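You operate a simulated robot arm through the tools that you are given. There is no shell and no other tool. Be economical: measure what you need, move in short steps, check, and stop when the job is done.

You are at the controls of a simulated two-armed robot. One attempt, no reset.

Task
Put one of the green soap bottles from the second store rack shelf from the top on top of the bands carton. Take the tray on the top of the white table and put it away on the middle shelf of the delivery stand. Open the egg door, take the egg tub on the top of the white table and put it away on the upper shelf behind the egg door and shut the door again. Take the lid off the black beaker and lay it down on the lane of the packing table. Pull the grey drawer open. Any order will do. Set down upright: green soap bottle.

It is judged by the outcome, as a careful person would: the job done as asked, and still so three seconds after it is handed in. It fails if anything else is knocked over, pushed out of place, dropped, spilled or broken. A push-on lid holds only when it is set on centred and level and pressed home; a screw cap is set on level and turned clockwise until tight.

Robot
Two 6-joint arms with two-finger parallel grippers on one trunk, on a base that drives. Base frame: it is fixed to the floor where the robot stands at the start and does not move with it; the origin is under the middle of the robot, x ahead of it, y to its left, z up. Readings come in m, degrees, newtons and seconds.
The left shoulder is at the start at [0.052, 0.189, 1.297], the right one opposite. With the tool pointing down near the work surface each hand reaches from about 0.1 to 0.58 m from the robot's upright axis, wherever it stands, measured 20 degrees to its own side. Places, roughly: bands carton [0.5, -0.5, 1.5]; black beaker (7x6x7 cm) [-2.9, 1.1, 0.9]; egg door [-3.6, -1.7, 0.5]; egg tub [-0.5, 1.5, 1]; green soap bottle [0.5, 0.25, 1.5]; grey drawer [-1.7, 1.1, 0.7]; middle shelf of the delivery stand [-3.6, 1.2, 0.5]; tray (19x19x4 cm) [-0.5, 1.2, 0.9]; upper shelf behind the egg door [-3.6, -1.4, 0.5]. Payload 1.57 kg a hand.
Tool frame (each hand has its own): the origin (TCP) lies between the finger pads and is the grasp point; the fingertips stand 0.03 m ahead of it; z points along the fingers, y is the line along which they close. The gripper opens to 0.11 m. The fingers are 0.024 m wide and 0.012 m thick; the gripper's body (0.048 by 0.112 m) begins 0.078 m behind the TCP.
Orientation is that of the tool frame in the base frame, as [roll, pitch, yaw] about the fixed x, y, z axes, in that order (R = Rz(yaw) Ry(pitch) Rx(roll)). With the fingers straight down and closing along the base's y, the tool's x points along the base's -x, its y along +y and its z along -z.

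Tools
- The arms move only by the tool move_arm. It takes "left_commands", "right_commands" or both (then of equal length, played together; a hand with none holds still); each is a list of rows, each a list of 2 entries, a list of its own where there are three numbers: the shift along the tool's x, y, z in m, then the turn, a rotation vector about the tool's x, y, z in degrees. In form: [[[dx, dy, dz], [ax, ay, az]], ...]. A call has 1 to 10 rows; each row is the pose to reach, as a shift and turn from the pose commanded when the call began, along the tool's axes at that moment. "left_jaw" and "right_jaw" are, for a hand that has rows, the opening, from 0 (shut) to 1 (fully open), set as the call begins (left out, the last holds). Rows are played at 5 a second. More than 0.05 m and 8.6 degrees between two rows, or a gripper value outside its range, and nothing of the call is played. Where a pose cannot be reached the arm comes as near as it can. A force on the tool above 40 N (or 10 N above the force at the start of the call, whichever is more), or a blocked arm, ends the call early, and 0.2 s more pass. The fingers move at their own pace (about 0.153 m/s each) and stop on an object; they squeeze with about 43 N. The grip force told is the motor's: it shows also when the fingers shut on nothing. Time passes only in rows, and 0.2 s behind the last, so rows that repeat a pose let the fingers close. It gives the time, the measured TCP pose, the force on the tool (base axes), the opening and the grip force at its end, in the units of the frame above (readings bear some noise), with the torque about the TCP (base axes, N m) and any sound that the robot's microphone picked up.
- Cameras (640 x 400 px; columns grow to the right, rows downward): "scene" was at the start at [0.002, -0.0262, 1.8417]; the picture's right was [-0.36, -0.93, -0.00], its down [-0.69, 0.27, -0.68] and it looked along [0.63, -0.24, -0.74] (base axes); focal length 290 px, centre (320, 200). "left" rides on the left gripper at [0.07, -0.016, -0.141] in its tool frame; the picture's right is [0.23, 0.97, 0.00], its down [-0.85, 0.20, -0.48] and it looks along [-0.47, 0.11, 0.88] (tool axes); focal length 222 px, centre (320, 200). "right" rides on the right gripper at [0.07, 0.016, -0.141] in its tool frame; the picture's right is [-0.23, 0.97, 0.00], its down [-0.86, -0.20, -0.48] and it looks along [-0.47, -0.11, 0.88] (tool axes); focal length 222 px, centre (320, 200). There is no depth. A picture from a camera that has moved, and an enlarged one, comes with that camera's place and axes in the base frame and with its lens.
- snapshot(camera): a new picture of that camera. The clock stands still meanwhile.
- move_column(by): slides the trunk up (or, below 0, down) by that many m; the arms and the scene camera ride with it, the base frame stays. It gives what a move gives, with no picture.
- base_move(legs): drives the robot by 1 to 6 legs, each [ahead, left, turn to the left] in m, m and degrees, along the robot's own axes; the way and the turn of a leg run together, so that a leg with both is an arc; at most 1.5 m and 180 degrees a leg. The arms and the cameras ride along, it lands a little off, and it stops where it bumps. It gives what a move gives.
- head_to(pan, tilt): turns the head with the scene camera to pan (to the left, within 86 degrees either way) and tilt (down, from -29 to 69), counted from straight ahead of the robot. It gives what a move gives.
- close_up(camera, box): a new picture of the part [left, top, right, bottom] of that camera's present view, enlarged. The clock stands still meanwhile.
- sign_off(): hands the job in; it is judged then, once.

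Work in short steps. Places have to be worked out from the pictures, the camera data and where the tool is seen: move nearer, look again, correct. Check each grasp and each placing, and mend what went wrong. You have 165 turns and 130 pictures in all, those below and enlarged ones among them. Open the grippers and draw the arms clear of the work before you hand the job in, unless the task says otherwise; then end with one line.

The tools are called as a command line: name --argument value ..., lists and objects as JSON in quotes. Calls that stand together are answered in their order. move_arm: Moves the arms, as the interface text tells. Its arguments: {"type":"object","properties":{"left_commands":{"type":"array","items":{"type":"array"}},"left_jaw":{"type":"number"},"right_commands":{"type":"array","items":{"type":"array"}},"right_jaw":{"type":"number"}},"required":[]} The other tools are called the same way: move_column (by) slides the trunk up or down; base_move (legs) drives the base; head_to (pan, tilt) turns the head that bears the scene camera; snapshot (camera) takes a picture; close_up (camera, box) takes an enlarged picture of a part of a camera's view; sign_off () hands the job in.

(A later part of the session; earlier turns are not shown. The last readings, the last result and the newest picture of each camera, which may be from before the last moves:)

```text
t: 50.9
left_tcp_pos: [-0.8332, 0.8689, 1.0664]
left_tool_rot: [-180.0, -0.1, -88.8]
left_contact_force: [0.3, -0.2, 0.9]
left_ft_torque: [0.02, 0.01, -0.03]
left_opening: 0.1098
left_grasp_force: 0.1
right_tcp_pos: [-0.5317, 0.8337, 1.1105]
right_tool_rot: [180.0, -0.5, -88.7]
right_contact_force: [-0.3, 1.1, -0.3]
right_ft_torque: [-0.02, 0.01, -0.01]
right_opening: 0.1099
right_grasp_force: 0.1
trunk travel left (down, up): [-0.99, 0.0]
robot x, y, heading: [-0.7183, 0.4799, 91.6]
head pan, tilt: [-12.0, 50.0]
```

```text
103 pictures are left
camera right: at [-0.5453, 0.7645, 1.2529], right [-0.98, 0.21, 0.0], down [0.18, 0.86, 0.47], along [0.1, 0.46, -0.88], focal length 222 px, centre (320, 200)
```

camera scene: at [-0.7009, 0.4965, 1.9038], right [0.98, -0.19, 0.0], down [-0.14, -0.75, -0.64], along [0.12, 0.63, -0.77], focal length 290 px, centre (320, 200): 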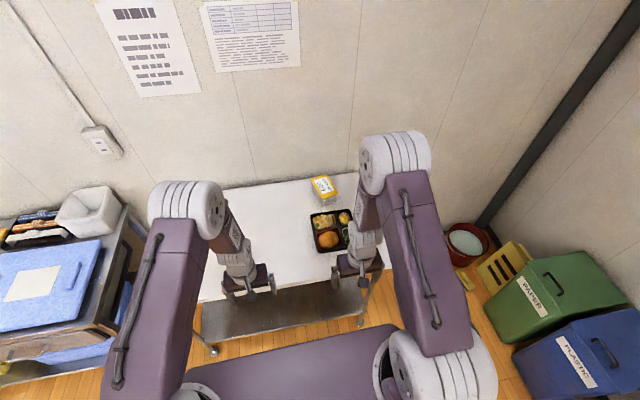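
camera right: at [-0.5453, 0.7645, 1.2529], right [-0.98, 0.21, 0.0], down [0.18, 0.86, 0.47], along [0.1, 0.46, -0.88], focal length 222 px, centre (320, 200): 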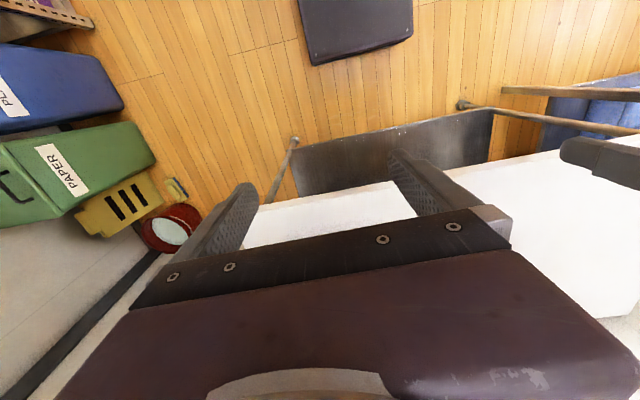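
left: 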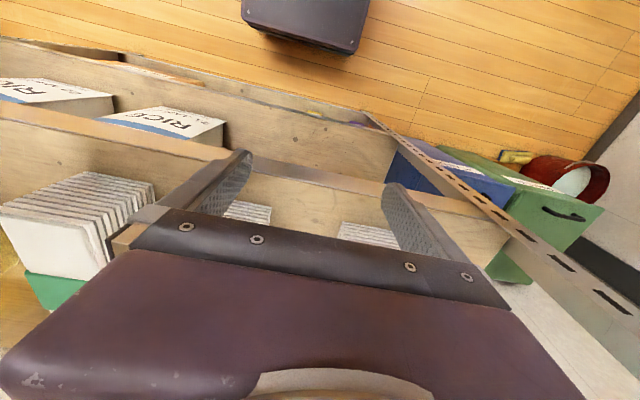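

Base front is about 0.2 m ahead of its axis and the table edge is at y about 0.955, so I can stand at y about 0.68. I raise the left hand out of the way, drive in, then stretch the right hand over the tray.

move_arm --left_commands '[[[0.02, 0, -0.04], [0, 0, 0]], [[0.04, 0, -0.08], [0, 0, 0]], [[0.06, 0, -0.12], [0, 0, 0]]]' --right_commands '[[[0, 0, -0.01], [0, 0, 0]], [[0, 0, -0.02], [0, 0, 0]], [[0, 0, -0.02], [0, 0, 0]]]'

base_move --legs '[[0.2, 0, -1.4]]'

move_arm --right_commands '[[[-0.035, 0, 0], [0, -5, 0]], [[-0.07, 0, 0.0], [0, -10, 0]], [[-0.105, 0, 0.0], [0, -15, 0]], [[-0.14, 0, 0], [0, -20, 0]], [[-0.175, 0, 0], [0, -20, 0]], [[-0.21, 0, 0], [0, -20, 0]], [[-0.25, 0, 0], [0, -20, 0]]]'

snapshot --camera "right"

snapshot --camera "scene"

```text
t: 51.7
left_tcp_pos: [-0.8308, 0.8114, 1.1845]
left_tool_rot: [-179.9, -0.1, -88.8]
left_contact_force: [-1.4, 0.7, -0.1]
left_ft_torque: [0.06, 0.01, -0.02]
left_opening: 0.1101
left_grasp_force: 0.1
right_tcp_pos: [-0.5337, 0.8323, 1.1303]
right_tool_rot: [179.9, -0.4, -88.7]
right_contact_force: [-0.4, -0.8, -1.0]
right_ft_torque: [0.01, 0.02, -0.02]
right_opening: 0.1101
right_grasp_force: 0.0
trunk travel left (down, up): [-0.99, 0.0]
robot x, y, heading: [-0.7165, 0.4819, 91.2]
head pan, tilt: [-12.0, 50.0]
```

```text
t: 53.3
left_tcp_pos: [-0.8255, 1.0153, 1.186]
left_tool_rot: [-180.0, 0.1, -90.1]
left_contact_force: [0.6, -1.2, 0.0]
left_ft_torque: [0.04, 0.0, -0.02]
left_opening: 0.1101
left_grasp_force: 0.1
right_tcp_pos: [-0.5259, 1.0301, 1.132]
right_tool_rot: [180.0, -0.2, -90.1]
right_contact_force: [-0.4, -0.9, 0.6]
right_ft_torque: [0.05, -0.02, 0.04]
right_opening: 0.1101
right_grasp_force: 0.0
trunk travel left (down, up): [-0.99, 0.0]
robot x, y, heading: [-0.7193, 0.6839, 89.6]
head pan, tilt: [-12.0, 50.0]
```

```text
t: 54.9
left_tcp_pos: [-0.8257, 1.0211, 1.1834]
left_tool_rot: [180.0, -0.3, -90.2]
left_contact_force: [-0.1, -0.7, -0.3]
left_ft_torque: [-0.01, -0.04, -0.01]
left_opening: 0.1102
left_grasp_force: 0.1
right_tcp_pos: [-0.5238, 1.2845, 1.1267]
right_tool_rot: [-179.9, 19.5, -90.1]
right_contact_force: [0.3, 1.3, -0.2]
right_ft_torque: [-0.04, -0.02, 0.02]
right_opening: 0.11
right_grasp_force: 0.1
trunk travel left (down, up): [-0.99, 0.0]
robot x, y, heading: [-0.7218, 0.6853, 89.9]
head pan, tilt: [-12.0, 50.0]
```

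```text
102 pictures are left
camera right: at [-0.5397, 1.1716, 1.2374], right [-0.97, 0.22, 0.08], down [0.2, 0.65, 0.74], along [0.11, 0.73, -0.67], focal length 222 px, centre (320, 200)
```

right: 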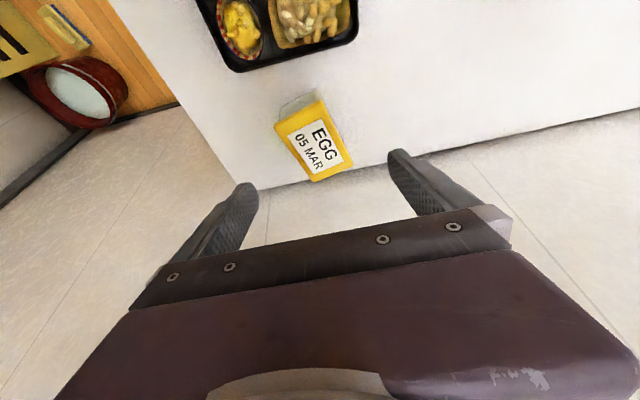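

```text
101 pictures are left
camera scene: at [-0.7021, 0.7034, 1.9037], right [0.98, -0.21, 0.0], down [-0.16, -0.75, -0.64], along [0.13, 0.63, -0.77], focal length 290 px, centre (320, 200)
```

scene: 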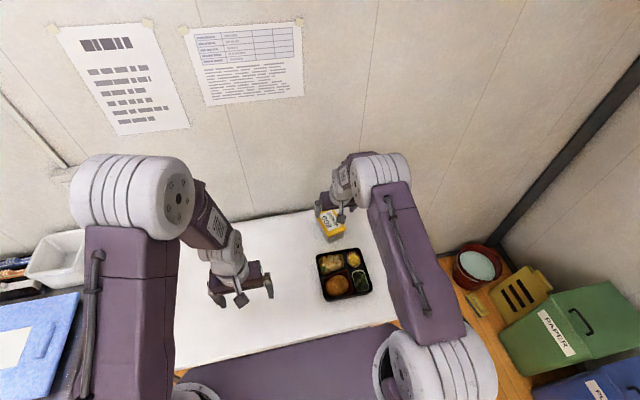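

The right cam puts the tray's back rim at y about 1.254 and the tub front at about 1.313. The fingers hang over the gap at y 1.2845. I narrow the jaw slightly and descend with the trunk.

move_arm --right_commands '[[[0.002, -0.006, 0], [0, 0, 0]], [[0.002, -0.006, 0], [0, 0, 0]]]' --right_jaw 0.8

move_column --by -0.17

snapshot --camera "right"

close_up --camera "scene" --box '[240, 140, 440, 290]'

```text
t: 55.5
left_tcp_pos: [-0.8253, 1.0201, 1.1839]
left_tool_rot: [180.0, -0.2, -90.2]
left_contact_force: [0.8, 0.4, -0.2]
left_ft_torque: [-0.01, 0.01, -0.01]
left_opening: 0.1098
left_grasp_force: 0.0
right_tcp_pos: [-0.5199, 1.2819, 1.1278]
right_tool_rot: [179.9, 19.5, -90.1]
right_contact_force: [-0.7, -0.5, -0.3]
right_ft_torque: [-0.01, 0.0, 0.02]
right_opening: 0.0879
right_grasp_force: 0.0
trunk travel left (down, up): [-0.99, 0.0]
robot x, y, heading: [-0.7178, 0.689, 89.8]
head pan, tilt: [-12.0, 50.0]
```

```text
t: 57.4
left_tcp_pos: [-0.8244, 1.0196, 1.0143]
left_tool_rot: [179.9, -0.1, -90.1]
left_contact_force: [-1.6, 0.4, 0.1]
left_ft_torque: [0.02, -0.02, 0.0]
left_opening: 0.11
left_grasp_force: 0.0
right_tcp_pos: [-0.5204, 1.2817, 0.958]
right_tool_rot: [180.0, 19.5, -90.1]
right_contact_force: [-0.1, -0.1, -0.5]
right_ft_torque: [0.05, 0.01, 0.01]
right_opening: 0.0878
right_grasp_force: 0.0
trunk travel left (down, up): [-0.82, 0.17]
robot x, y, heading: [-0.7184, 0.6851, 90.1]
head pan, tilt: [-12.0, 50.0]
```

```text
100 pictures are left
camera right: at [-0.5343, 1.1689, 1.0679], right [-0.97, 0.22, 0.08], down [0.2, 0.65, 0.74], along [0.11, 0.73, -0.67], focal length 222 px, centre (320, 200)
```

right: 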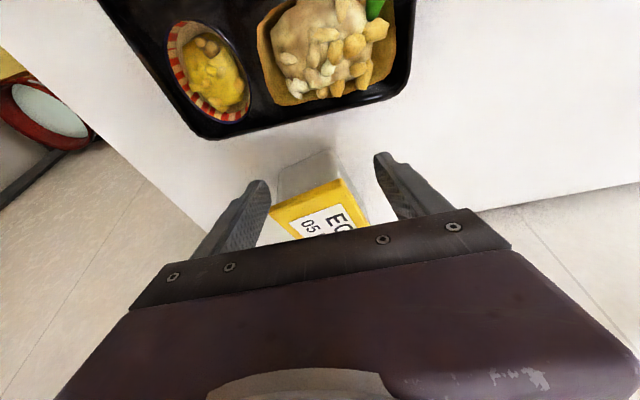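

```text
2.67 times, centred on (340, 215) of scene
camera zoom: at [-0.7025, 0.7008, 1.7338], right [0.98, -0.21, 0.0], down [-0.16, -0.75, -0.64], along [0.13, 0.63, -0.77], focal length 772 px, centre (267, 160)
```

zoom: 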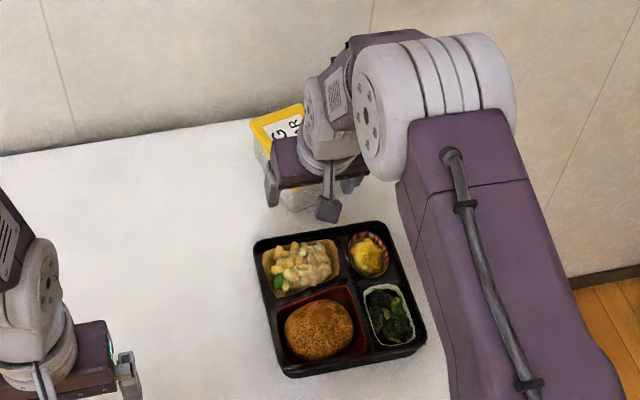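

The open fingers straddle the tub's corner and sit behind the tray. I descend another 0.05 m.

move_column --by -0.05

snapshot --camera "right"

```text
t: 58.3
left_tcp_pos: [-0.825, 1.02, 0.9639]
left_tool_rot: [180.0, -0.1, -90.2]
left_contact_force: [0.0, -0.6, 0.3]
left_ft_torque: [0.03, 0.04, -0.02]
left_opening: 0.1101
left_grasp_force: 0.1
right_tcp_pos: [-0.5193, 1.282, 0.9077]
right_tool_rot: [-179.9, 19.5, -90.1]
right_contact_force: [-0.3, -0.6, 0.9]
right_ft_torque: [-0.02, -0.04, 0.0]
right_opening: 0.0879
right_grasp_force: 0.0
trunk travel left (down, up): [-0.77, 0.22]
robot x, y, heading: [-0.7156, 0.6863, 89.7]
head pan, tilt: [-12.0, 50.0]
```

```text
98 pictures are left
camera right: at [-0.5343, 1.1687, 1.018], right [-0.97, 0.22, 0.08], down [0.2, 0.65, 0.74], along [0.11, 0.73, -0.67], focal length 222 px, centre (320, 200)
```

right: 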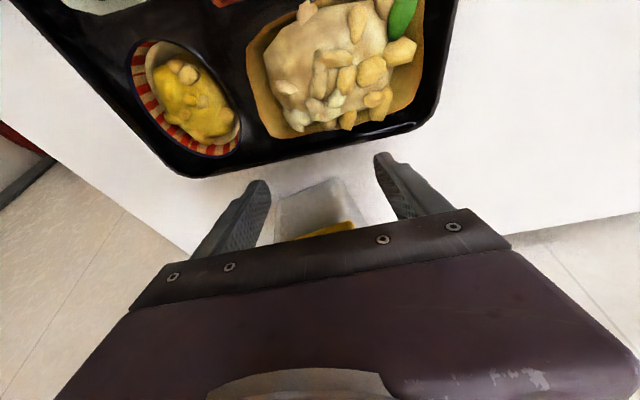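

Fingers are in the gap at rim height. I drag the tray toward the front edge by driving straight back in two parts.

base_move --legs '[[-0.1, 0, 0]]'

snapshot --camera "right"

snapshot --camera "scene"

```text
t: 59.5
left_tcp_pos: [-0.825, 0.9203, 0.9633]
left_tool_rot: [-179.9, -0.2, -90.0]
left_contact_force: [0.5, 0.2, 0.2]
left_ft_torque: [0.0, 0.0, 0.0]
left_opening: 0.1099
left_grasp_force: 0.1
right_tcp_pos: [-0.5194, 1.1813, 0.9064]
right_tool_rot: [180.0, 19.4, -90.1]
right_contact_force: [0.4, 0.4, -0.4]
right_ft_torque: [0.01, -0.03, 0.02]
right_opening: 0.0879
right_grasp_force: 0.1
trunk travel left (down, up): [-0.77, 0.22]
robot x, y, heading: [-0.7224, 0.5835, 90.0]
head pan, tilt: [-12.0, 50.0]
```

```text
97 pictures are left
camera right: at [-0.5343, 1.069, 1.0172], right [-0.97, 0.22, 0.08], down [0.2, 0.65, 0.74], along [0.11, 0.73, -0.67], focal length 222 px, centre (320, 200)
```

right: 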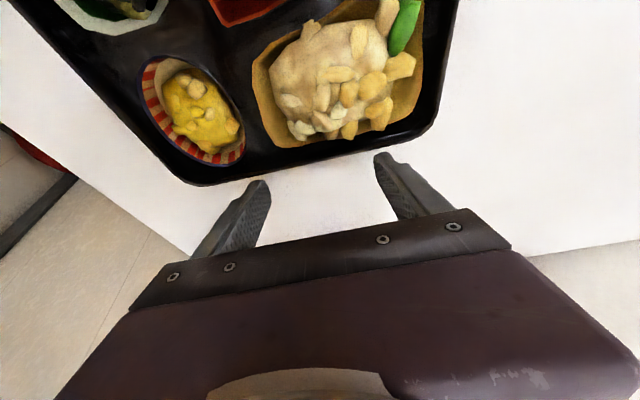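

```text
96 pictures are left
camera scene: at [-0.7025, 0.6018, 1.6837], right [0.98, -0.21, 0.0], down [-0.16, -0.75, -0.64], along [0.13, 0.63, -0.77], focal length 290 px, centre (320, 200)
```

scene: 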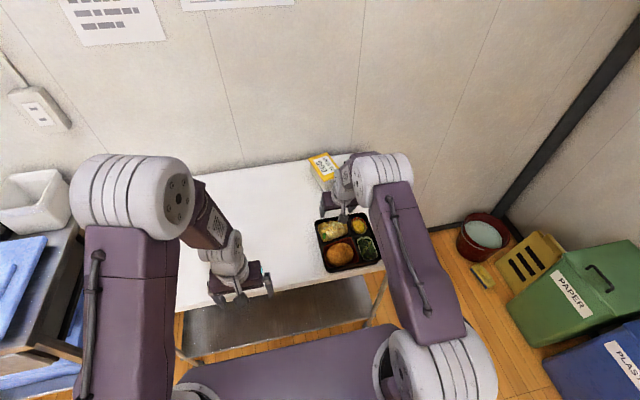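

The tray follows squarely. Front rim is now near the table edge, so I pull another 0.07 m.

base_move --legs '[[-0.07, 0, 0]]'

move_column --by 0.2

base_move --legs '[[-0.35, 0, 0]]'

snapshot --camera "right"

snapshot --camera "scene"

```text
t: 60.5
left_tcp_pos: [-0.8256, 0.8555, 0.9621]
left_tool_rot: [180.0, -0.4, -90.1]
left_contact_force: [0.0, -0.3, 0.1]
left_ft_torque: [0.0, -0.01, -0.02]
left_opening: 0.1097
left_grasp_force: 0.0
right_tcp_pos: [-0.52, 1.1168, 0.9048]
right_tool_rot: [-180.0, 19.2, -90.0]
right_contact_force: [0.7, 0.1, -0.6]
right_ft_torque: [0.0, 0.01, -0.01]
right_opening: 0.0879
right_grasp_force: 0.1
trunk travel left (down, up): [-0.77, 0.22]
robot x, y, heading: [-0.7189, 0.5166, 89.8]
head pan, tilt: [-12.0, 50.0]
```

```text
t: 62.6
left_tcp_pos: [-0.8257, 0.8533, 1.1641]
left_tool_rot: [-180.0, -0.1, -90.2]
left_contact_force: [0.5, 0.5, 0.2]
left_ft_torque: [-0.06, 0.0, -0.02]
left_opening: 0.1098
left_grasp_force: 0.1
right_tcp_pos: [-0.5206, 1.1154, 1.1068]
right_tool_rot: [-179.9, 19.4, -90.0]
right_contact_force: [-0.6, -0.9, 0.1]
right_ft_torque: [-0.03, -0.03, 0.01]
right_opening: 0.0884
right_grasp_force: 0.0
trunk travel left (down, up): [-0.97, 0.02]
robot x, y, heading: [-0.7195, 0.517, 89.7]
head pan, tilt: [-12.0, 50.0]
```

```text
t: 65.0
left_tcp_pos: [-0.8273, 0.4986, 1.1642]
left_tool_rot: [179.9, -0.2, -89.6]
left_contact_force: [0.4, 0.7, 1.0]
left_ft_torque: [-0.04, 0.02, -0.02]
left_opening: 0.1098
left_grasp_force: 0.0
right_tcp_pos: [-0.5229, 0.7624, 1.1062]
right_tool_rot: [-180.0, 19.3, -89.5]
right_contact_force: [0.2, 1.0, 0.0]
right_ft_torque: [-0.02, 0.0, 0.04]
right_opening: 0.0881
right_grasp_force: 0.0
trunk travel left (down, up): [-0.97, 0.02]
robot x, y, heading: [-0.7184, 0.1636, 90.2]
head pan, tilt: [-12.0, 50.0]
```

```text
95 pictures are left
camera right: at [-0.5379, 0.6498, 1.2164], right [-0.98, 0.21, 0.08], down [0.19, 0.65, 0.73], along [0.1, 0.73, -0.67], focal length 222 px, centre (320, 200)
```

right: 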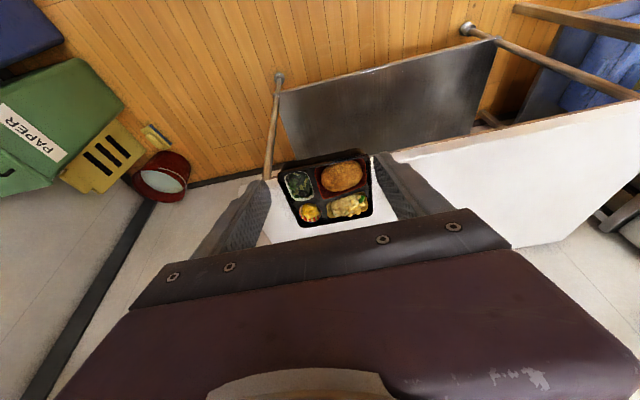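

```text
94 pictures are left
camera scene: at [-0.7015, 0.182, 1.8837], right [0.98, -0.2, 0.0], down [-0.15, -0.75, -0.64], along [0.13, 0.63, -0.77], focal length 290 px, centre (320, 200)
```

scene: 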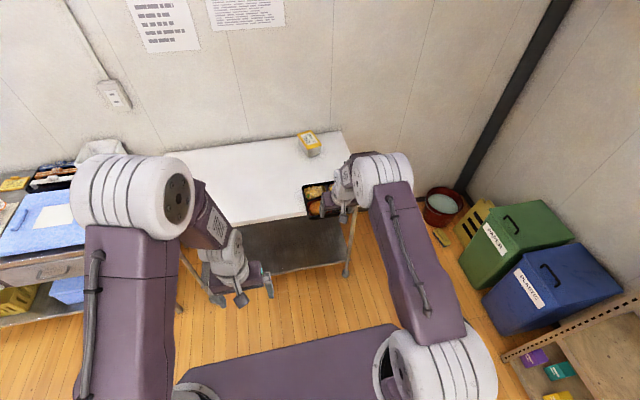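

The tray overhangs the edge by about 6 cm. I now swing the right hand up to point forward, then roll it so the fingers close vertically.

move_arm --right_commands '[[[-0.013, 0, -0.0426], [0, -7.8, 0]], [[-0.026, 0, -0.085], [0, -15.6, 0]], [[-0.039, 0, -0.128], [0, -23.4, 0]], [[-0.052, 0, -0.17], [0, -31.2, 0]], [[-0.066, 0, -0.213], [0, -39, 0]], [[-0.079, 0, -0.255], [0, -46.8, 0]], [[-0.092, 0, -0.298], [0, -54.6, 0]], [[-0.105, 0, -0.34], [0, -62.4, 0]], [[-0.118, 0, -0.383], [0, -70.2, 0]]]' --right_jaw 1

move_arm --right_commands '[[[0, 0, 0], [0, 0, 8.5]], [[0, 0, 0], [0, 0, 17]], [[0, 0, 0], [0, 0, 25.5]], [[0, 0, 0], [0, 0, 34]], [[0, 0, 0], [0, 0, 42.5]], [[0, 0, 0], [0, 0, 51]], [[0, 0, 0], [0, 0, 59.5]], [[0, 0, 0], [0, 0, 68]], [[0, 0, 0], [0, 0, 76.5]], [[0, 0, 0], [0, 0, 85]]]'

snapshot --camera "scene"

```text
t: 67.0
left_tcp_pos: [-0.8278, 0.4953, 1.1648]
left_tool_rot: [179.9, -0.1, -89.6]
left_contact_force: [0.1, -0.1, 0.2]
left_ft_torque: [-0.02, 0.01, 0.01]
left_opening: 0.1099
left_grasp_force: 0.0
right_tcp_pos: [-0.5207, 0.7464, 1.516]
right_tool_rot: [179.2, 89.4, -90.3]
right_contact_force: [0.1, 0.2, -0.9]
right_ft_torque: [-0.01, -0.03, 0.0]
right_opening: 0.11
right_grasp_force: 0.0
right hand out of reach, approached as far as the arm can: row 9
trunk travel left (down, up): [-0.97, 0.02]
robot x, y, heading: [-0.719, 0.1601, 90.5]
head pan, tilt: [-12.0, 50.0]
```

```text
t: 69.2
left_tcp_pos: [-0.8275, 0.4964, 1.164]
left_tool_rot: [179.9, -0.2, -89.6]
left_contact_force: [-0.9, 0.2, 0.1]
left_ft_torque: [0.03, -0.03, -0.03]
left_opening: 0.1102
left_grasp_force: 0.0
right_tcp_pos: [-0.5248, 0.7468, 1.5173]
right_tool_rot: [90.5, 4.8, -179.5]
right_contact_force: [-0.3, 0.1, -0.2]
right_ft_torque: [-0.01, 0.02, -0.03]
right_opening: 0.11
right_grasp_force: 0.0
trunk travel left (down, up): [-0.97, 0.02]
robot x, y, heading: [-0.7197, 0.1651, 90.4]
head pan, tilt: [-12.0, 50.0]
```

```text
93 pictures are left
camera scene: at [-0.7015, 0.1776, 1.8838], right [0.98, -0.2, 0.0], down [-0.15, -0.75, -0.64], along [0.13, 0.63, -0.77], focal length 290 px, centre (320, 200)
```

scene: 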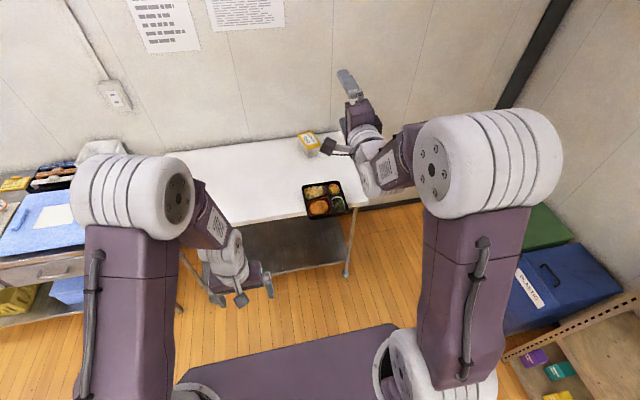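

The hand is horizontal with vertical closing. I true up the roll and heading, lower the trunk to tray height (z about 0.89), and check before approaching.

move_arm --right_commands '[[[0, 0, 0], [0, 0, 5]], [[0, 0, 0], [0, 0, 5]]]'

move_column --by -0.62

base_move --legs '[[0.03, -0.01, -0.4]]'

snapshot --camera "scene"

snapshot --camera "right"

```text
t: 69.8
left_tcp_pos: [-0.8286, 0.4951, 1.1642]
left_tool_rot: [180.0, -0.1, -89.6]
left_contact_force: [0.7, -0.2, -0.6]
left_ft_torque: [0.01, -0.01, 0.02]
left_opening: 0.1101
left_grasp_force: 0.1
right_tcp_pos: [-0.5231, 0.747, 1.517]
right_tool_rot: [90.5, -0.1, -179.5]
right_contact_force: [-0.2, 0.5, -1.1]
right_ft_torque: [0.01, 0.0, 0.0]
right_opening: 0.1099
right_grasp_force: 0.0
trunk travel left (down, up): [-0.97, 0.02]
robot x, y, heading: [-0.7176, 0.1571, 90.4]
head pan, tilt: [-12.0, 50.0]
```

```text
refused: -0.62 is not a number from -0.4 to 0.4
```

```text
t: 70.6
left_tcp_pos: [-0.8175, 0.5198, 1.1664]
left_tool_rot: [-179.9, 0.3, -90.1]
left_contact_force: [-0.4, -0.1, -0.2]
left_ft_torque: [0.09, -0.03, -0.03]
left_opening: 0.11
left_grasp_force: 0.1
right_tcp_pos: [-0.5115, 0.7657, 1.5205]
right_tool_rot: [90.2, 0.1, -180.0]
right_contact_force: [-0.2, -1.1, -0.2]
right_ft_torque: [-0.02, 0.01, 0.01]
right_opening: 0.11
right_grasp_force: 0.0
trunk travel left (down, up): [-0.97, 0.02]
robot x, y, heading: [-0.7018, 0.1921, 90.2]
head pan, tilt: [-12.0, 50.0]
```

```text
92 pictures are left
camera scene: at [-0.6957, 0.1951, 1.8839], right [0.98, -0.21, 0.0], down [-0.16, -0.75, -0.65], along [0.14, 0.63, -0.76], focal length 290 px, centre (320, 200)
```

scene: 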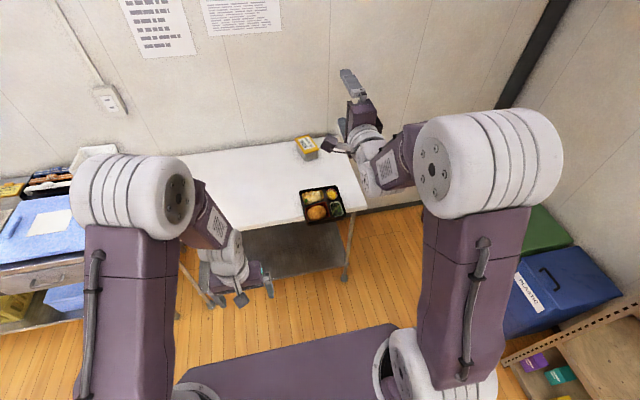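

```text
91 pictures are left
camera right: at [-0.5806, 0.6247, 1.5379], right [0.23, 0.0, 0.97], down [0.86, -0.48, -0.2], along [0.47, 0.88, -0.11], focal length 222 px, centre (320, 200)
```

right: 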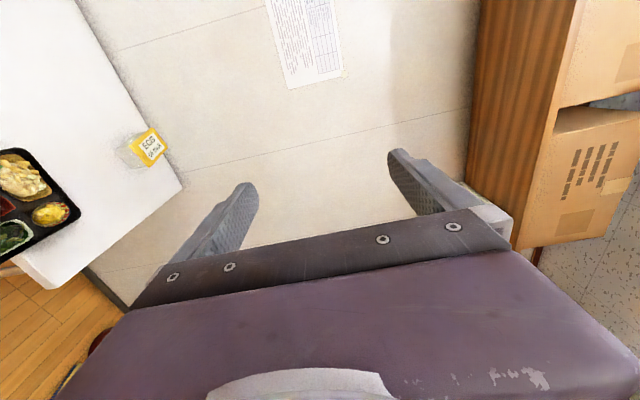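

The trunk limit is 0.4 per call, so I lower in two parts.

move_column --by -0.4

move_column --by -0.228

head_to --pan -18 --tilt 32

snapshot --camera "scene"

snapshot --camera "right"

```text
t: 74.4
left_tcp_pos: [-0.8144, 0.5248, 0.7641]
left_tool_rot: [180.0, -0.2, -90.0]
left_contact_force: [-0.6, 0.8, 0.0]
left_ft_torque: [0.03, -0.02, -0.03]
left_opening: 0.1099
left_grasp_force: 0.0
right_tcp_pos: [-0.5086, 0.7743, 1.1178]
right_tool_rot: [90.4, 0.0, -180.0]
right_contact_force: [-0.1, 0.3, 0.2]
right_ft_torque: [-0.02, 0.01, -0.01]
right_opening: 0.1102
right_grasp_force: 0.2
trunk travel left (down, up): [-0.57, 0.42]
robot x, y, heading: [-0.7113, 0.1906, 89.9]
head pan, tilt: [-12.0, 50.0]
```

```text
t: 76.8
left_tcp_pos: [-0.8148, 0.5243, 0.5357]
left_tool_rot: [180.0, 0.0, -90.1]
left_contact_force: [0.3, -0.3, 1.0]
left_ft_torque: [-0.02, -0.02, -0.02]
left_opening: 0.11
left_grasp_force: 0.0
right_tcp_pos: [-0.5089, 0.7739, 0.8887]
right_tool_rot: [90.6, 0.0, 179.9]
right_contact_force: [-0.2, -0.2, 0.2]
right_ft_torque: [-0.04, 0.0, 0.02]
right_opening: 0.1099
right_grasp_force: 0.0
trunk travel left (down, up): [-0.342, 0.648]
robot x, y, heading: [-0.7085, 0.1903, 90.2]
head pan, tilt: [-12.0, 50.0]
```

```text
t: 77.6
left_tcp_pos: [-0.8142, 0.5252, 0.5362]
left_tool_rot: [-180.0, -0.1, -90.2]
left_contact_force: [0.2, -0.5, -0.2]
left_ft_torque: [-0.02, -0.04, -0.01]
left_opening: 0.1099
left_grasp_force: 0.1
right_tcp_pos: [-0.5094, 0.7749, 0.8889]
right_tool_rot: [90.5, 0.0, -179.9]
right_contact_force: [-0.3, 0.3, 0.8]
right_ft_torque: [0.03, 0.02, 0.02]
right_opening: 0.11
right_grasp_force: 0.0
trunk travel left (down, up): [-0.342, 0.648]
robot x, y, heading: [-0.7054, 0.189, 89.9]
head pan, tilt: [-18.0, 32.0]
```

```text
90 pictures are left
camera scene: at [-0.6799, 0.2164, 1.2821], right [0.95, -0.31, 0.0], down [-0.16, -0.5, -0.85], along [0.26, 0.81, -0.53], focal length 290 px, centre (320, 200)
```

scene: 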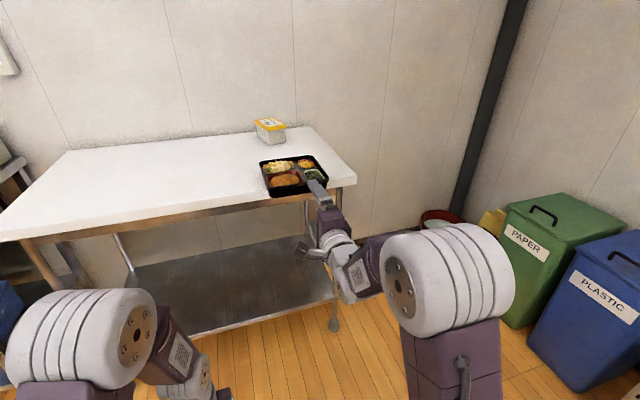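

```text
89 pictures are left
camera right: at [-0.5773, 0.6339, 0.9067], right [0.23, 0.01, 0.97], down [0.86, -0.48, -0.2], along [0.47, 0.88, -0.12], focal length 222 px, centre (320, 200)
```

right: 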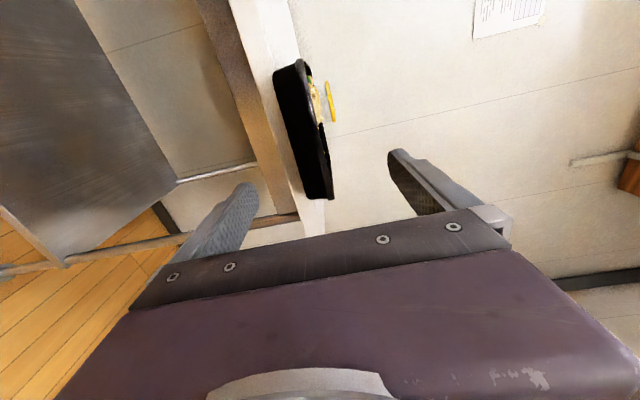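

Seen from the side, the tray spans z about 0.853–0.893 with its front edge at y about 0.895. I lower 0.015 and advance so the pads overlap its overhanging front.

move_column --by -0.015

base_move --legs '[[0.09, 0, 0]]'

snapshot --camera "scene"

snapshot --camera "right"

```text
t: 78.3
left_tcp_pos: [-0.8147, 0.5251, 0.5209]
left_tool_rot: [-180.0, -0.2, -90.1]
left_contact_force: [0.3, 0.0, 0.9]
left_ft_torque: [-0.01, -0.03, 0.02]
left_opening: 0.1099
left_grasp_force: 0.1
right_tcp_pos: [-0.5084, 0.7758, 0.8753]
right_tool_rot: [90.5, 0.1, 179.9]
right_contact_force: [0.1, -0.2, 0.5]
right_ft_torque: [-0.01, 0.01, -0.02]
right_opening: 0.11
right_grasp_force: 0.0
trunk travel left (down, up): [-0.327, 0.663]
robot x, y, heading: [-0.7083, 0.1909, 89.8]
head pan, tilt: [-18.0, 32.0]
```

```text
t: 79.4
left_tcp_pos: [-0.816, 0.6155, 0.5199]
left_tool_rot: [-180.0, -0.3, -90.0]
left_contact_force: [0.8, -0.3, -0.1]
left_ft_torque: [-0.02, 0.01, 0.01]
left_opening: 0.1099
left_grasp_force: 0.1
right_tcp_pos: [-0.5097, 0.8663, 0.873]
right_tool_rot: [90.7, 0.0, -179.8]
right_contact_force: [-0.5, 1.1, 0.1]
right_ft_torque: [0.0, 0.01, -0.02]
right_opening: 0.1101
right_grasp_force: 0.1
trunk travel left (down, up): [-0.327, 0.663]
robot x, y, heading: [-0.7087, 0.2815, 90.0]
head pan, tilt: [-18.0, 32.0]
```

```text
88 pictures are left
camera scene: at [-0.68, 0.3075, 1.2671], right [0.95, -0.31, 0.0], down [-0.16, -0.51, -0.85], along [0.26, 0.81, -0.53], focal length 290 px, centre (320, 200)
```

scene: 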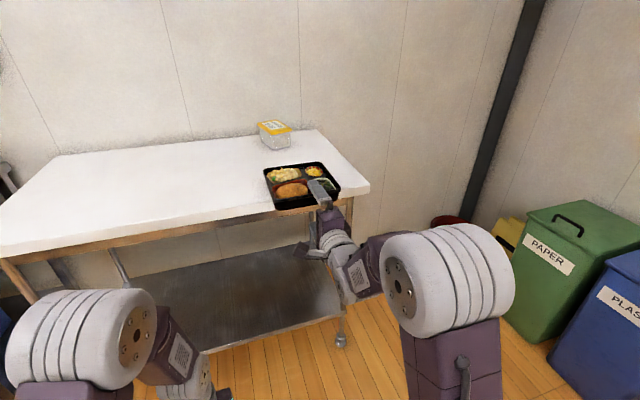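

```text
87 pictures are left
camera right: at [-0.5777, 0.7246, 0.8911], right [0.23, 0.01, 0.97], down [0.86, -0.48, -0.19], along [0.47, 0.88, -0.12], focal length 222 px, centre (320, 200)
```

right: 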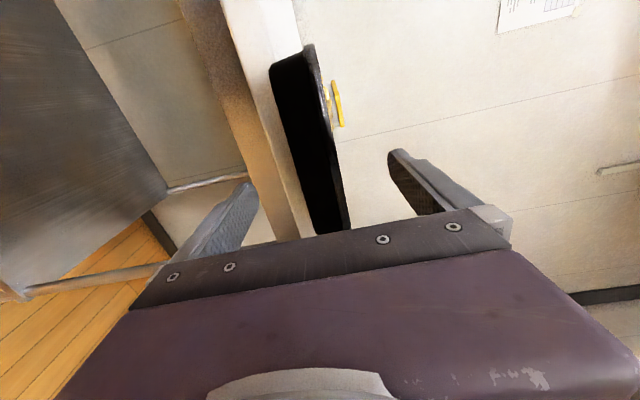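

The tray is centred between the fingers, with its front at y about 0.90 and the table edge at about 0.957. I advance 0.045 and close gently.

move_column --by -0.005

base_move --legs '[[0.046, 0, 0]]'

move_arm --right_commands '[[[0, 0, 0], [0, 0, 0]], [[0, 0, 0], [0, 0, 0]]]' --right_jaw 0.45

snapshot --camera "right"

close_up --camera "scene" --box '[230, 100, 390, 250]'

```text
t: 79.9
left_tcp_pos: [-0.8154, 0.6157, 0.5156]
left_tool_rot: [179.9, -0.1, -90.0]
left_contact_force: [0.6, -0.8, 0.4]
left_ft_torque: [0.01, 0.0, 0.02]
left_opening: 0.1101
left_grasp_force: 0.0
right_tcp_pos: [-0.5106, 0.8642, 0.8694]
right_tool_rot: [90.5, 0.0, -180.0]
right_contact_force: [0.0, 0.2, -0.4]
right_ft_torque: [-0.01, -0.02, -0.02]
right_opening: 0.1099
right_grasp_force: 0.0
trunk travel left (down, up): [-0.322, 0.668]
robot x, y, heading: [-0.7039, 0.2822, 89.9]
head pan, tilt: [-18.0, 32.0]
```

```text
t: 80.8
left_tcp_pos: [-0.8149, 0.6613, 0.5155]
left_tool_rot: [-179.9, -0.2, -89.9]
left_contact_force: [-0.8, 0.2, -0.3]
left_ft_torque: [-0.03, -0.01, -0.04]
left_opening: 0.11
left_grasp_force: 0.1
right_tcp_pos: [-0.51, 0.9122, 0.8685]
right_tool_rot: [90.6, 0.1, -179.9]
right_contact_force: [-0.3, 0.2, 0.6]
right_ft_torque: [0.01, -0.03, -0.03]
right_opening: 0.1099
right_grasp_force: 0.1
trunk travel left (down, up): [-0.322, 0.668]
robot x, y, heading: [-0.7103, 0.3283, 90.3]
head pan, tilt: [-18.0, 32.0]
```

```text
t: 81.4
left_tcp_pos: [-0.8154, 0.6615, 0.5164]
left_tool_rot: [180.0, -0.2, -90.0]
left_contact_force: [0.4, 0.0, -0.1]
left_ft_torque: [-0.03, -0.02, -0.01]
left_opening: 0.1098
left_grasp_force: 0.2
right_tcp_pos: [-0.5106, 0.9094, 0.8692]
right_tool_rot: [90.5, 0.1, 179.9]
right_contact_force: [-0.1, 0.0, -0.5]
right_ft_torque: [0.0, 0.01, -0.02]
right_opening: 0.0496
right_grasp_force: 0.0
trunk travel left (down, up): [-0.322, 0.668]
robot x, y, heading: [-0.7077, 0.3262, 89.8]
head pan, tilt: [-18.0, 32.0]
```

```text
86 pictures are left
camera right: at [-0.5778, 0.769, 0.8867], right [0.23, 0.01, 0.97], down [0.86, -0.48, -0.2], along [0.47, 0.88, -0.12], focal length 222 px, centre (320, 200)
```

right: 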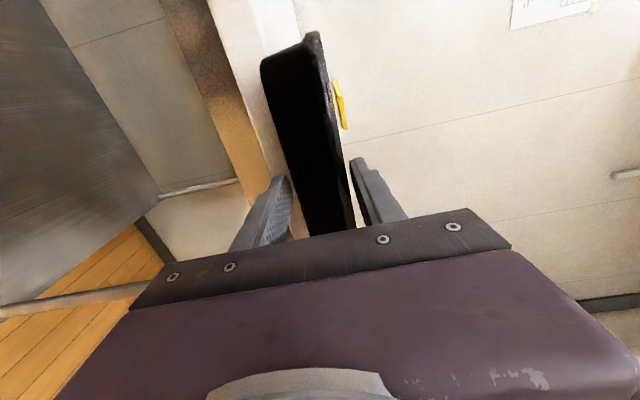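

```text
2.67 times, centred on (310, 175) of scene
camera zoom: at [-0.68, 0.3514, 1.2622], right [0.95, -0.31, 0.0], down [-0.16, -0.5, -0.85], along [0.26, 0.81, -0.53], focal length 772 px, centre (347, 267)
```

zoom: 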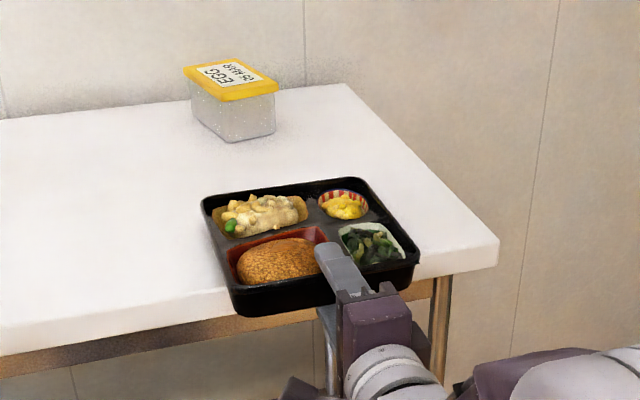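

The upper finger lies over the divider and the lower one under the overhang. I close fully.

move_arm --right_commands '[[[0, 0, 0], [0, 0, 0]], [[0, 0, 0], [0, 0, 0]], [[0, 0, 0], [0, 0, 0]]]' --right_jaw 0

move_column --by 0.03

close_up --camera "scene" --box '[230, 100, 390, 250]'

snapshot --camera "right"

```text
t: 82.2
left_tcp_pos: [-0.8159, 0.6601, 0.5158]
left_tool_rot: [-179.9, -0.1, -90.0]
left_contact_force: [0.1, 0.3, 0.0]
left_ft_torque: [-0.03, -0.01, -0.01]
left_opening: 0.1101
left_grasp_force: 0.0
right_tcp_pos: [-0.5096, 0.9097, 0.8689]
right_tool_rot: [90.3, -0.1, -179.9]
right_contact_force: [0.0, 0.9, 3.6]
right_ft_torque: [0.13, 0.01, -0.05]
right_opening: 0.0394
right_grasp_force: 43.1
trunk travel left (down, up): [-0.322, 0.668]
robot x, y, heading: [-0.7068, 0.3258, 89.9]
head pan, tilt: [-18.0, 32.0]
```

```text
t: 83.0
left_tcp_pos: [-0.8158, 0.6607, 0.5458]
left_tool_rot: [-180.0, -0.2, -90.0]
left_contact_force: [-0.7, 0.0, 0.0]
left_ft_torque: [0.01, 0.0, 0.0]
left_opening: 0.1101
left_grasp_force: 0.0
right_tcp_pos: [-0.511, 0.9093, 0.8979]
right_tool_rot: [90.6, 0.0, -179.9]
right_contact_force: [0.9, -0.4, -2.8]
right_ft_torque: [-0.28, -0.02, 0.04]
right_opening: 0.0394
right_grasp_force: 43.1
trunk travel left (down, up): [-0.352, 0.638]
robot x, y, heading: [-0.7104, 0.3257, 90.0]
head pan, tilt: [-18.0, 32.0]
```

```text
2.67 times, centred on (310, 175) of scene
camera zoom: at [-0.6798, 0.3523, 1.2921], right [0.95, -0.31, 0.0], down [-0.16, -0.5, -0.85], along [0.26, 0.81, -0.53], focal length 772 px, centre (347, 267)
```

zoom: 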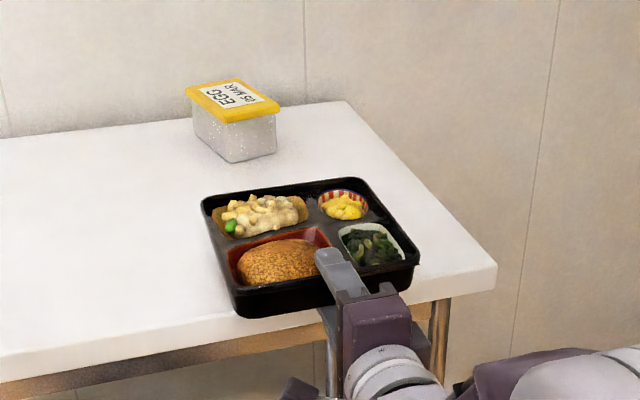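

```text
83 pictures are left
camera right: at [-0.5777, 0.7696, 0.9161], right [0.23, 0.01, 0.97], down [0.86, -0.48, -0.19], along [0.47, 0.88, -0.12], focal length 222 px, centre (320, 200)
```

right: 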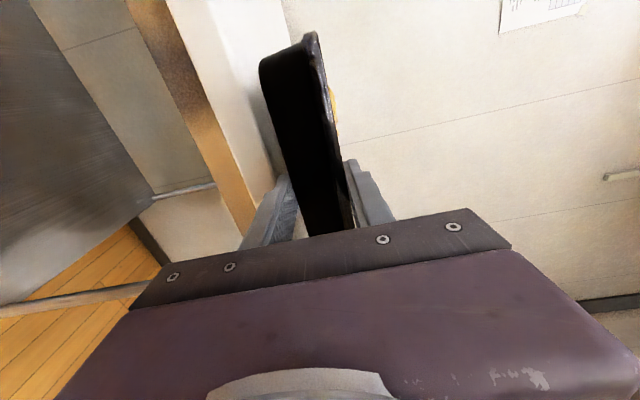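

The tray is held level with about 3 N of load. I raise it, back off, turn to face along the aisle, and drive toward the delivery stand.

move_column --by 0.2

base_move --legs '[[-0.25, 0, 0], [0, 0, 45], [0, 0, 45]]'

head_to --pan 0 --tilt 25

snapshot --camera "scene"

```text
t: 85.1
left_tcp_pos: [-0.8145, 0.6606, 0.745]
left_tool_rot: [179.9, -0.1, -90.0]
left_contact_force: [-0.5, 0.4, 0.3]
left_ft_torque: [0.0, -0.02, 0.02]
left_opening: 0.1101
left_grasp_force: 0.0
right_tcp_pos: [-0.5098, 0.9108, 1.0988]
right_tool_rot: [90.5, 0.0, -179.9]
right_contact_force: [0.2, -0.5, -3.6]
right_ft_torque: [-0.3, -0.02, 0.02]
right_opening: 0.0394
right_grasp_force: 42.7
trunk travel left (down, up): [-0.552, 0.438]
robot x, y, heading: [-0.7091, 0.3247, 89.9]
head pan, tilt: [-18.0, 32.0]
```

```text
t: 91.1
left_tcp_pos: [-1.0433, -0.0373, 0.7456]
left_tool_rot: [-179.9, -0.1, -0.3]
left_contact_force: [0.8, -1.0, -0.9]
left_ft_torque: [-0.05, -0.04, 0.01]
left_opening: 0.1098
left_grasp_force: 0.1
right_tcp_pos: [-1.2908, 0.2708, 1.0994]
right_tool_rot: [90.6, 0.0, -90.3]
right_contact_force: [-0.3, 1.0, -2.8]
right_ft_torque: [0.04, -0.26, -0.01]
right_opening: 0.0395
right_grasp_force: 43.6
trunk travel left (down, up): [-0.552, 0.438]
robot x, y, heading: [-0.7076, 0.0699, 180.0]
head pan, tilt: [-18.0, 32.0]
```

```text
t: 91.9
left_tcp_pos: [-1.0424, -0.0357, 0.7464]
left_tool_rot: [180.0, -0.1, -0.3]
left_contact_force: [-0.4, 0.1, 0.2]
left_ft_torque: [0.01, -0.01, 0.0]
left_opening: 0.11
left_grasp_force: 0.0
right_tcp_pos: [-1.2911, 0.271, 1.0991]
right_tool_rot: [90.6, 0.0, -90.4]
right_contact_force: [-0.1, -0.4, -2.2]
right_ft_torque: [0.02, -0.28, -0.02]
right_opening: 0.0395
right_grasp_force: 43.1
trunk travel left (down, up): [-0.552, 0.438]
robot x, y, heading: [-0.7076, 0.0719, 179.7]
head pan, tilt: [0.0, 25.0]
```

```text
82 pictures are left
camera scene: at [-0.7408, 0.0708, 1.5032], right [0.01, 1.0, 0.0], down [0.42, 0.0, -0.91], along [-0.91, 0.01, -0.42], focal length 290 px, centre (320, 200)
```

scene: 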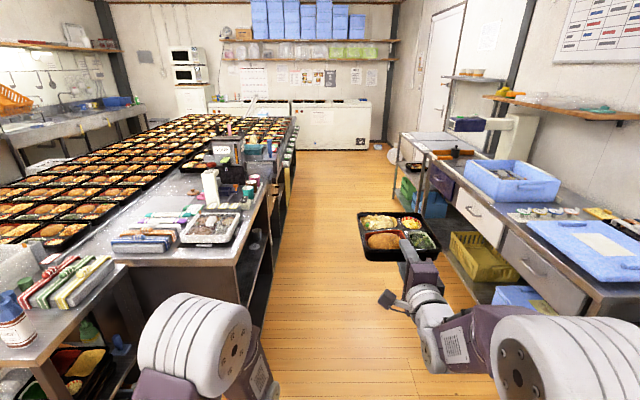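

The aisle runs from y about -0.22 to 0.89. I shift to its middle and drive down to near the stand.

base_move --legs '[[0, -0.18, 0], [1.3, 0, 0], [0.9, 0, 0]]'

head_to --pan -50 --tilt 35

snapshot --camera "scene"

```text
t: 103.8
left_tcp_pos: [-3.2398, 0.1828, 0.7461]
left_tool_rot: [-180.0, -0.1, -1.2]
left_contact_force: [-0.1, 0.3, -0.1]
left_ft_torque: [0.0, -0.02, 0.01]
left_opening: 0.1101
left_grasp_force: 0.1
right_tcp_pos: [-3.4822, 0.4931, 1.0988]
right_tool_rot: [90.6, 0.0, -91.3]
right_contact_force: [-0.3, 0.0, -3.0]
right_ft_torque: [0.03, -0.24, -0.01]
right_opening: 0.0394
right_grasp_force: 42.7
trunk travel left (down, up): [-0.552, 0.438]
robot x, y, heading: [-2.8996, 0.2807, 178.9]
head pan, tilt: [0.0, 25.0]
```

```text
t: 105.0
left_tcp_pos: [-3.241, 0.1814, 0.7452]
left_tool_rot: [180.0, 0.0, -1.4]
left_contact_force: [-0.3, 0.1, -0.4]
left_ft_torque: [0.01, 0.02, -0.02]
left_opening: 0.1102
left_grasp_force: 0.1
right_tcp_pos: [-3.4822, 0.4928, 1.0979]
right_tool_rot: [90.7, -0.1, -91.3]
right_contact_force: [-0.7, 0.1, -2.2]
right_ft_torque: [-0.01, -0.32, 0.03]
right_opening: 0.0392
right_grasp_force: 43.0
trunk travel left (down, up): [-0.552, 0.438]
robot x, y, heading: [-2.9015, 0.2813, 178.8]
head pan, tilt: [-50.0, 35.0]
```

```text
81 pictures are left
camera scene: at [-2.8992, 0.3498, 1.4875], right [0.78, 0.63, 0.0], down [0.36, -0.45, -0.82], along [-0.51, 0.64, -0.57], focal length 290 px, centre (320, 200)
```

scene: 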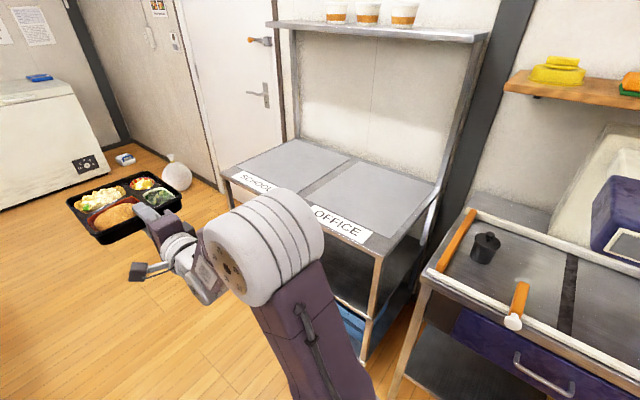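

The stand spans x about -4.03 to -3.19 with its front at y about 1.0. I move in front of it, turn to face it, and look under its top.

base_move --legs '[[0.7, 0.1, 0], [0, 0, -44], [0, 0, -45]]'

move_column --by -0.25

head_to --pan -5 --tilt 30

snapshot --camera "scene"

```text
t: 113.0
left_tcp_pos: [-3.7185, 0.5456, 0.7462]
left_tool_rot: [179.9, -0.1, -90.6]
left_contact_force: [-0.7, -1.0, -0.4]
left_ft_torque: [-0.01, 0.0, 0.06]
left_opening: 0.1101
left_grasp_force: 0.1
right_tcp_pos: [-3.4111, 0.7906, 1.0992]
right_tool_rot: [90.6, 0.0, 179.4]
right_contact_force: [0.3, 0.0, -3.1]
right_ft_torque: [-0.25, -0.01, 0.0]
right_opening: 0.0394
right_grasp_force: 42.9
trunk travel left (down, up): [-0.552, 0.438]
robot x, y, heading: [-3.6149, 0.2094, 89.4]
head pan, tilt: [-50.0, 35.0]
```

```text
t: 115.5
left_tcp_pos: [-3.7197, 0.5443, 0.4961]
left_tool_rot: [180.0, -0.1, -90.6]
left_contact_force: [0.6, 0.6, 0.0]
left_ft_torque: [-0.03, -0.02, -0.03]
left_opening: 0.1099
left_grasp_force: 0.0
right_tcp_pos: [-3.4112, 0.791, 0.8484]
right_tool_rot: [90.6, 0.0, 179.4]
right_contact_force: [1.0, 1.2, -2.7]
right_ft_torque: [-0.26, 0.02, 0.02]
right_opening: 0.0392
right_grasp_force: 43.1
trunk travel left (down, up): [-0.302, 0.688]
robot x, y, heading: [-3.6142, 0.2064, 89.2]
head pan, tilt: [-50.0, 35.0]
```

```text
t: 116.7
left_tcp_pos: [-3.7189, 0.5434, 0.4955]
left_tool_rot: [180.0, -0.1, -90.6]
left_contact_force: [-0.1, 0.2, -0.3]
left_ft_torque: [-0.01, 0.02, -0.04]
left_opening: 0.1103
left_grasp_force: 0.0
right_tcp_pos: [-3.4113, 0.7917, 0.8486]
right_tool_rot: [90.6, 0.1, 179.4]
right_contact_force: [0.4, 0.1, -2.2]
right_ft_torque: [-0.31, 0.02, -0.02]
right_opening: 0.0395
right_grasp_force: 42.8
trunk travel left (down, up): [-0.302, 0.688]
robot x, y, heading: [-3.6169, 0.2073, 89.5]
head pan, tilt: [-5.0, 30.0]
```

```text
80 pictures are left
camera scene: at [-3.6069, 0.2392, 1.2453], right [1.0, -0.1, 0.0], down [-0.05, -0.5, -0.87], along [0.08, 0.86, -0.5], focal length 290 px, centre (320, 200)
```

scene: 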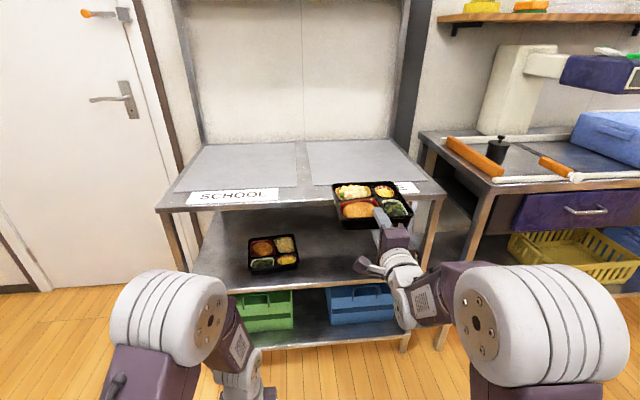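

The middle shelf has a free right half; the other tray is at x about -3.71. I lower the hand toward shelf height and take another view for parallax.

base_move --legs '[[-0.03, 0, 0.5]]'

move_column --by -0.23

head_to --pan -10 --tilt 25

snapshot --camera "scene"

snapshot --camera "right"

```text
t: 117.5
left_tcp_pos: [-3.7234, 0.5117, 0.4965]
left_tool_rot: [180.0, -0.1, -90.2]
left_contact_force: [0.9, -1.0, 0.3]
left_ft_torque: [-0.02, -0.04, 0.0]
left_opening: 0.11
left_grasp_force: 0.1
right_tcp_pos: [-3.4164, 0.7616, 0.8478]
right_tool_rot: [90.5, 0.0, 179.9]
right_contact_force: [0.1, -0.1, -3.0]
right_ft_torque: [-0.3, -0.04, 0.01]
right_opening: 0.0395
right_grasp_force: 43.1
trunk travel left (down, up): [-0.302, 0.688]
robot x, y, heading: [-3.6195, 0.1793, 90.0]
head pan, tilt: [-5.0, 30.0]
```

```text
t: 119.9
left_tcp_pos: [-3.7216, 0.5122, 0.2673]
left_tool_rot: [180.0, -0.1, -90.2]
left_contact_force: [0.0, 0.1, 0.4]
left_ft_torque: [-0.02, 0.04, 0.02]
left_opening: 0.1099
left_grasp_force: 0.0
right_tcp_pos: [-3.4152, 0.7623, 0.6185]
right_tool_rot: [90.6, 0.0, 179.9]
right_contact_force: [-0.3, -0.7, -2.9]
right_ft_torque: [-0.27, 0.04, 0.0]
right_opening: 0.0392
right_grasp_force: 43.0
trunk travel left (down, up): [-0.072, 0.918]
robot x, y, heading: [-3.6162, 0.1795, 90.1]
head pan, tilt: [-5.0, 30.0]
```

```text
t: 120.6
left_tcp_pos: [-3.7229, 0.5128, 0.266]
left_tool_rot: [-180.0, -0.2, -90.2]
left_contact_force: [0.3, -0.2, 0.7]
left_ft_torque: [0.01, 0.0, 0.02]
left_opening: 0.1101
left_grasp_force: 0.1
right_tcp_pos: [-3.4166, 0.7621, 0.6184]
right_tool_rot: [90.6, 0.0, 179.9]
right_contact_force: [0.3, -0.4, -3.2]
right_ft_torque: [-0.29, 0.0, 0.02]
right_opening: 0.0394
right_grasp_force: 43.2
trunk travel left (down, up): [-0.072, 0.918]
robot x, y, heading: [-3.612, 0.1766, 89.8]
head pan, tilt: [-10.0, 25.0]
```

```text
79 pictures are left
camera scene: at [-3.5993, 0.2091, 1.0232], right [0.98, -0.18, 0.0], down [-0.07, -0.42, -0.91], along [0.16, 0.89, -0.42], focal length 290 px, centre (320, 200)
```

scene: 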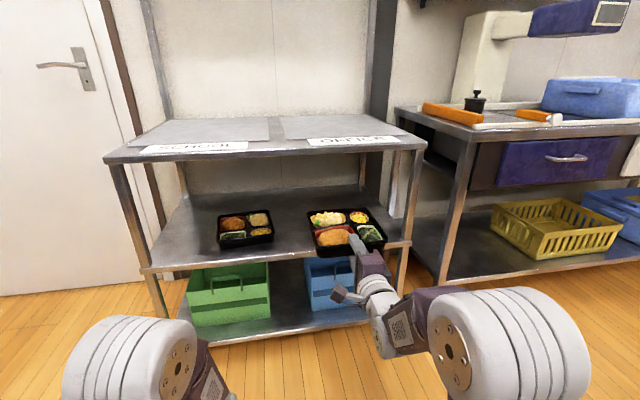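

```text
78 pictures are left
camera right: at [-3.4843, 0.6206, 0.6362], right [0.23, 0.01, 0.97], down [0.85, -0.48, -0.19], along [0.47, 0.88, -0.12], focal length 222 px, centre (320, 200)
```

right: 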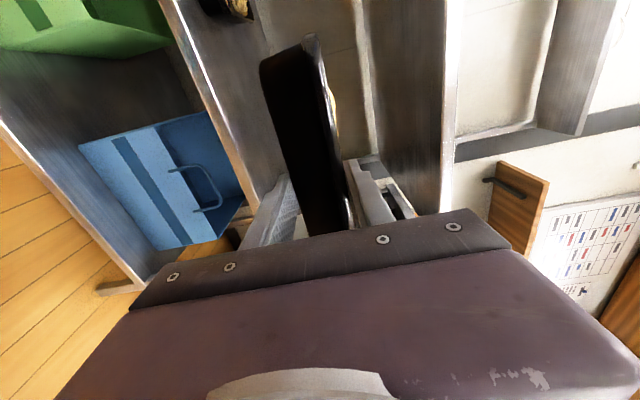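

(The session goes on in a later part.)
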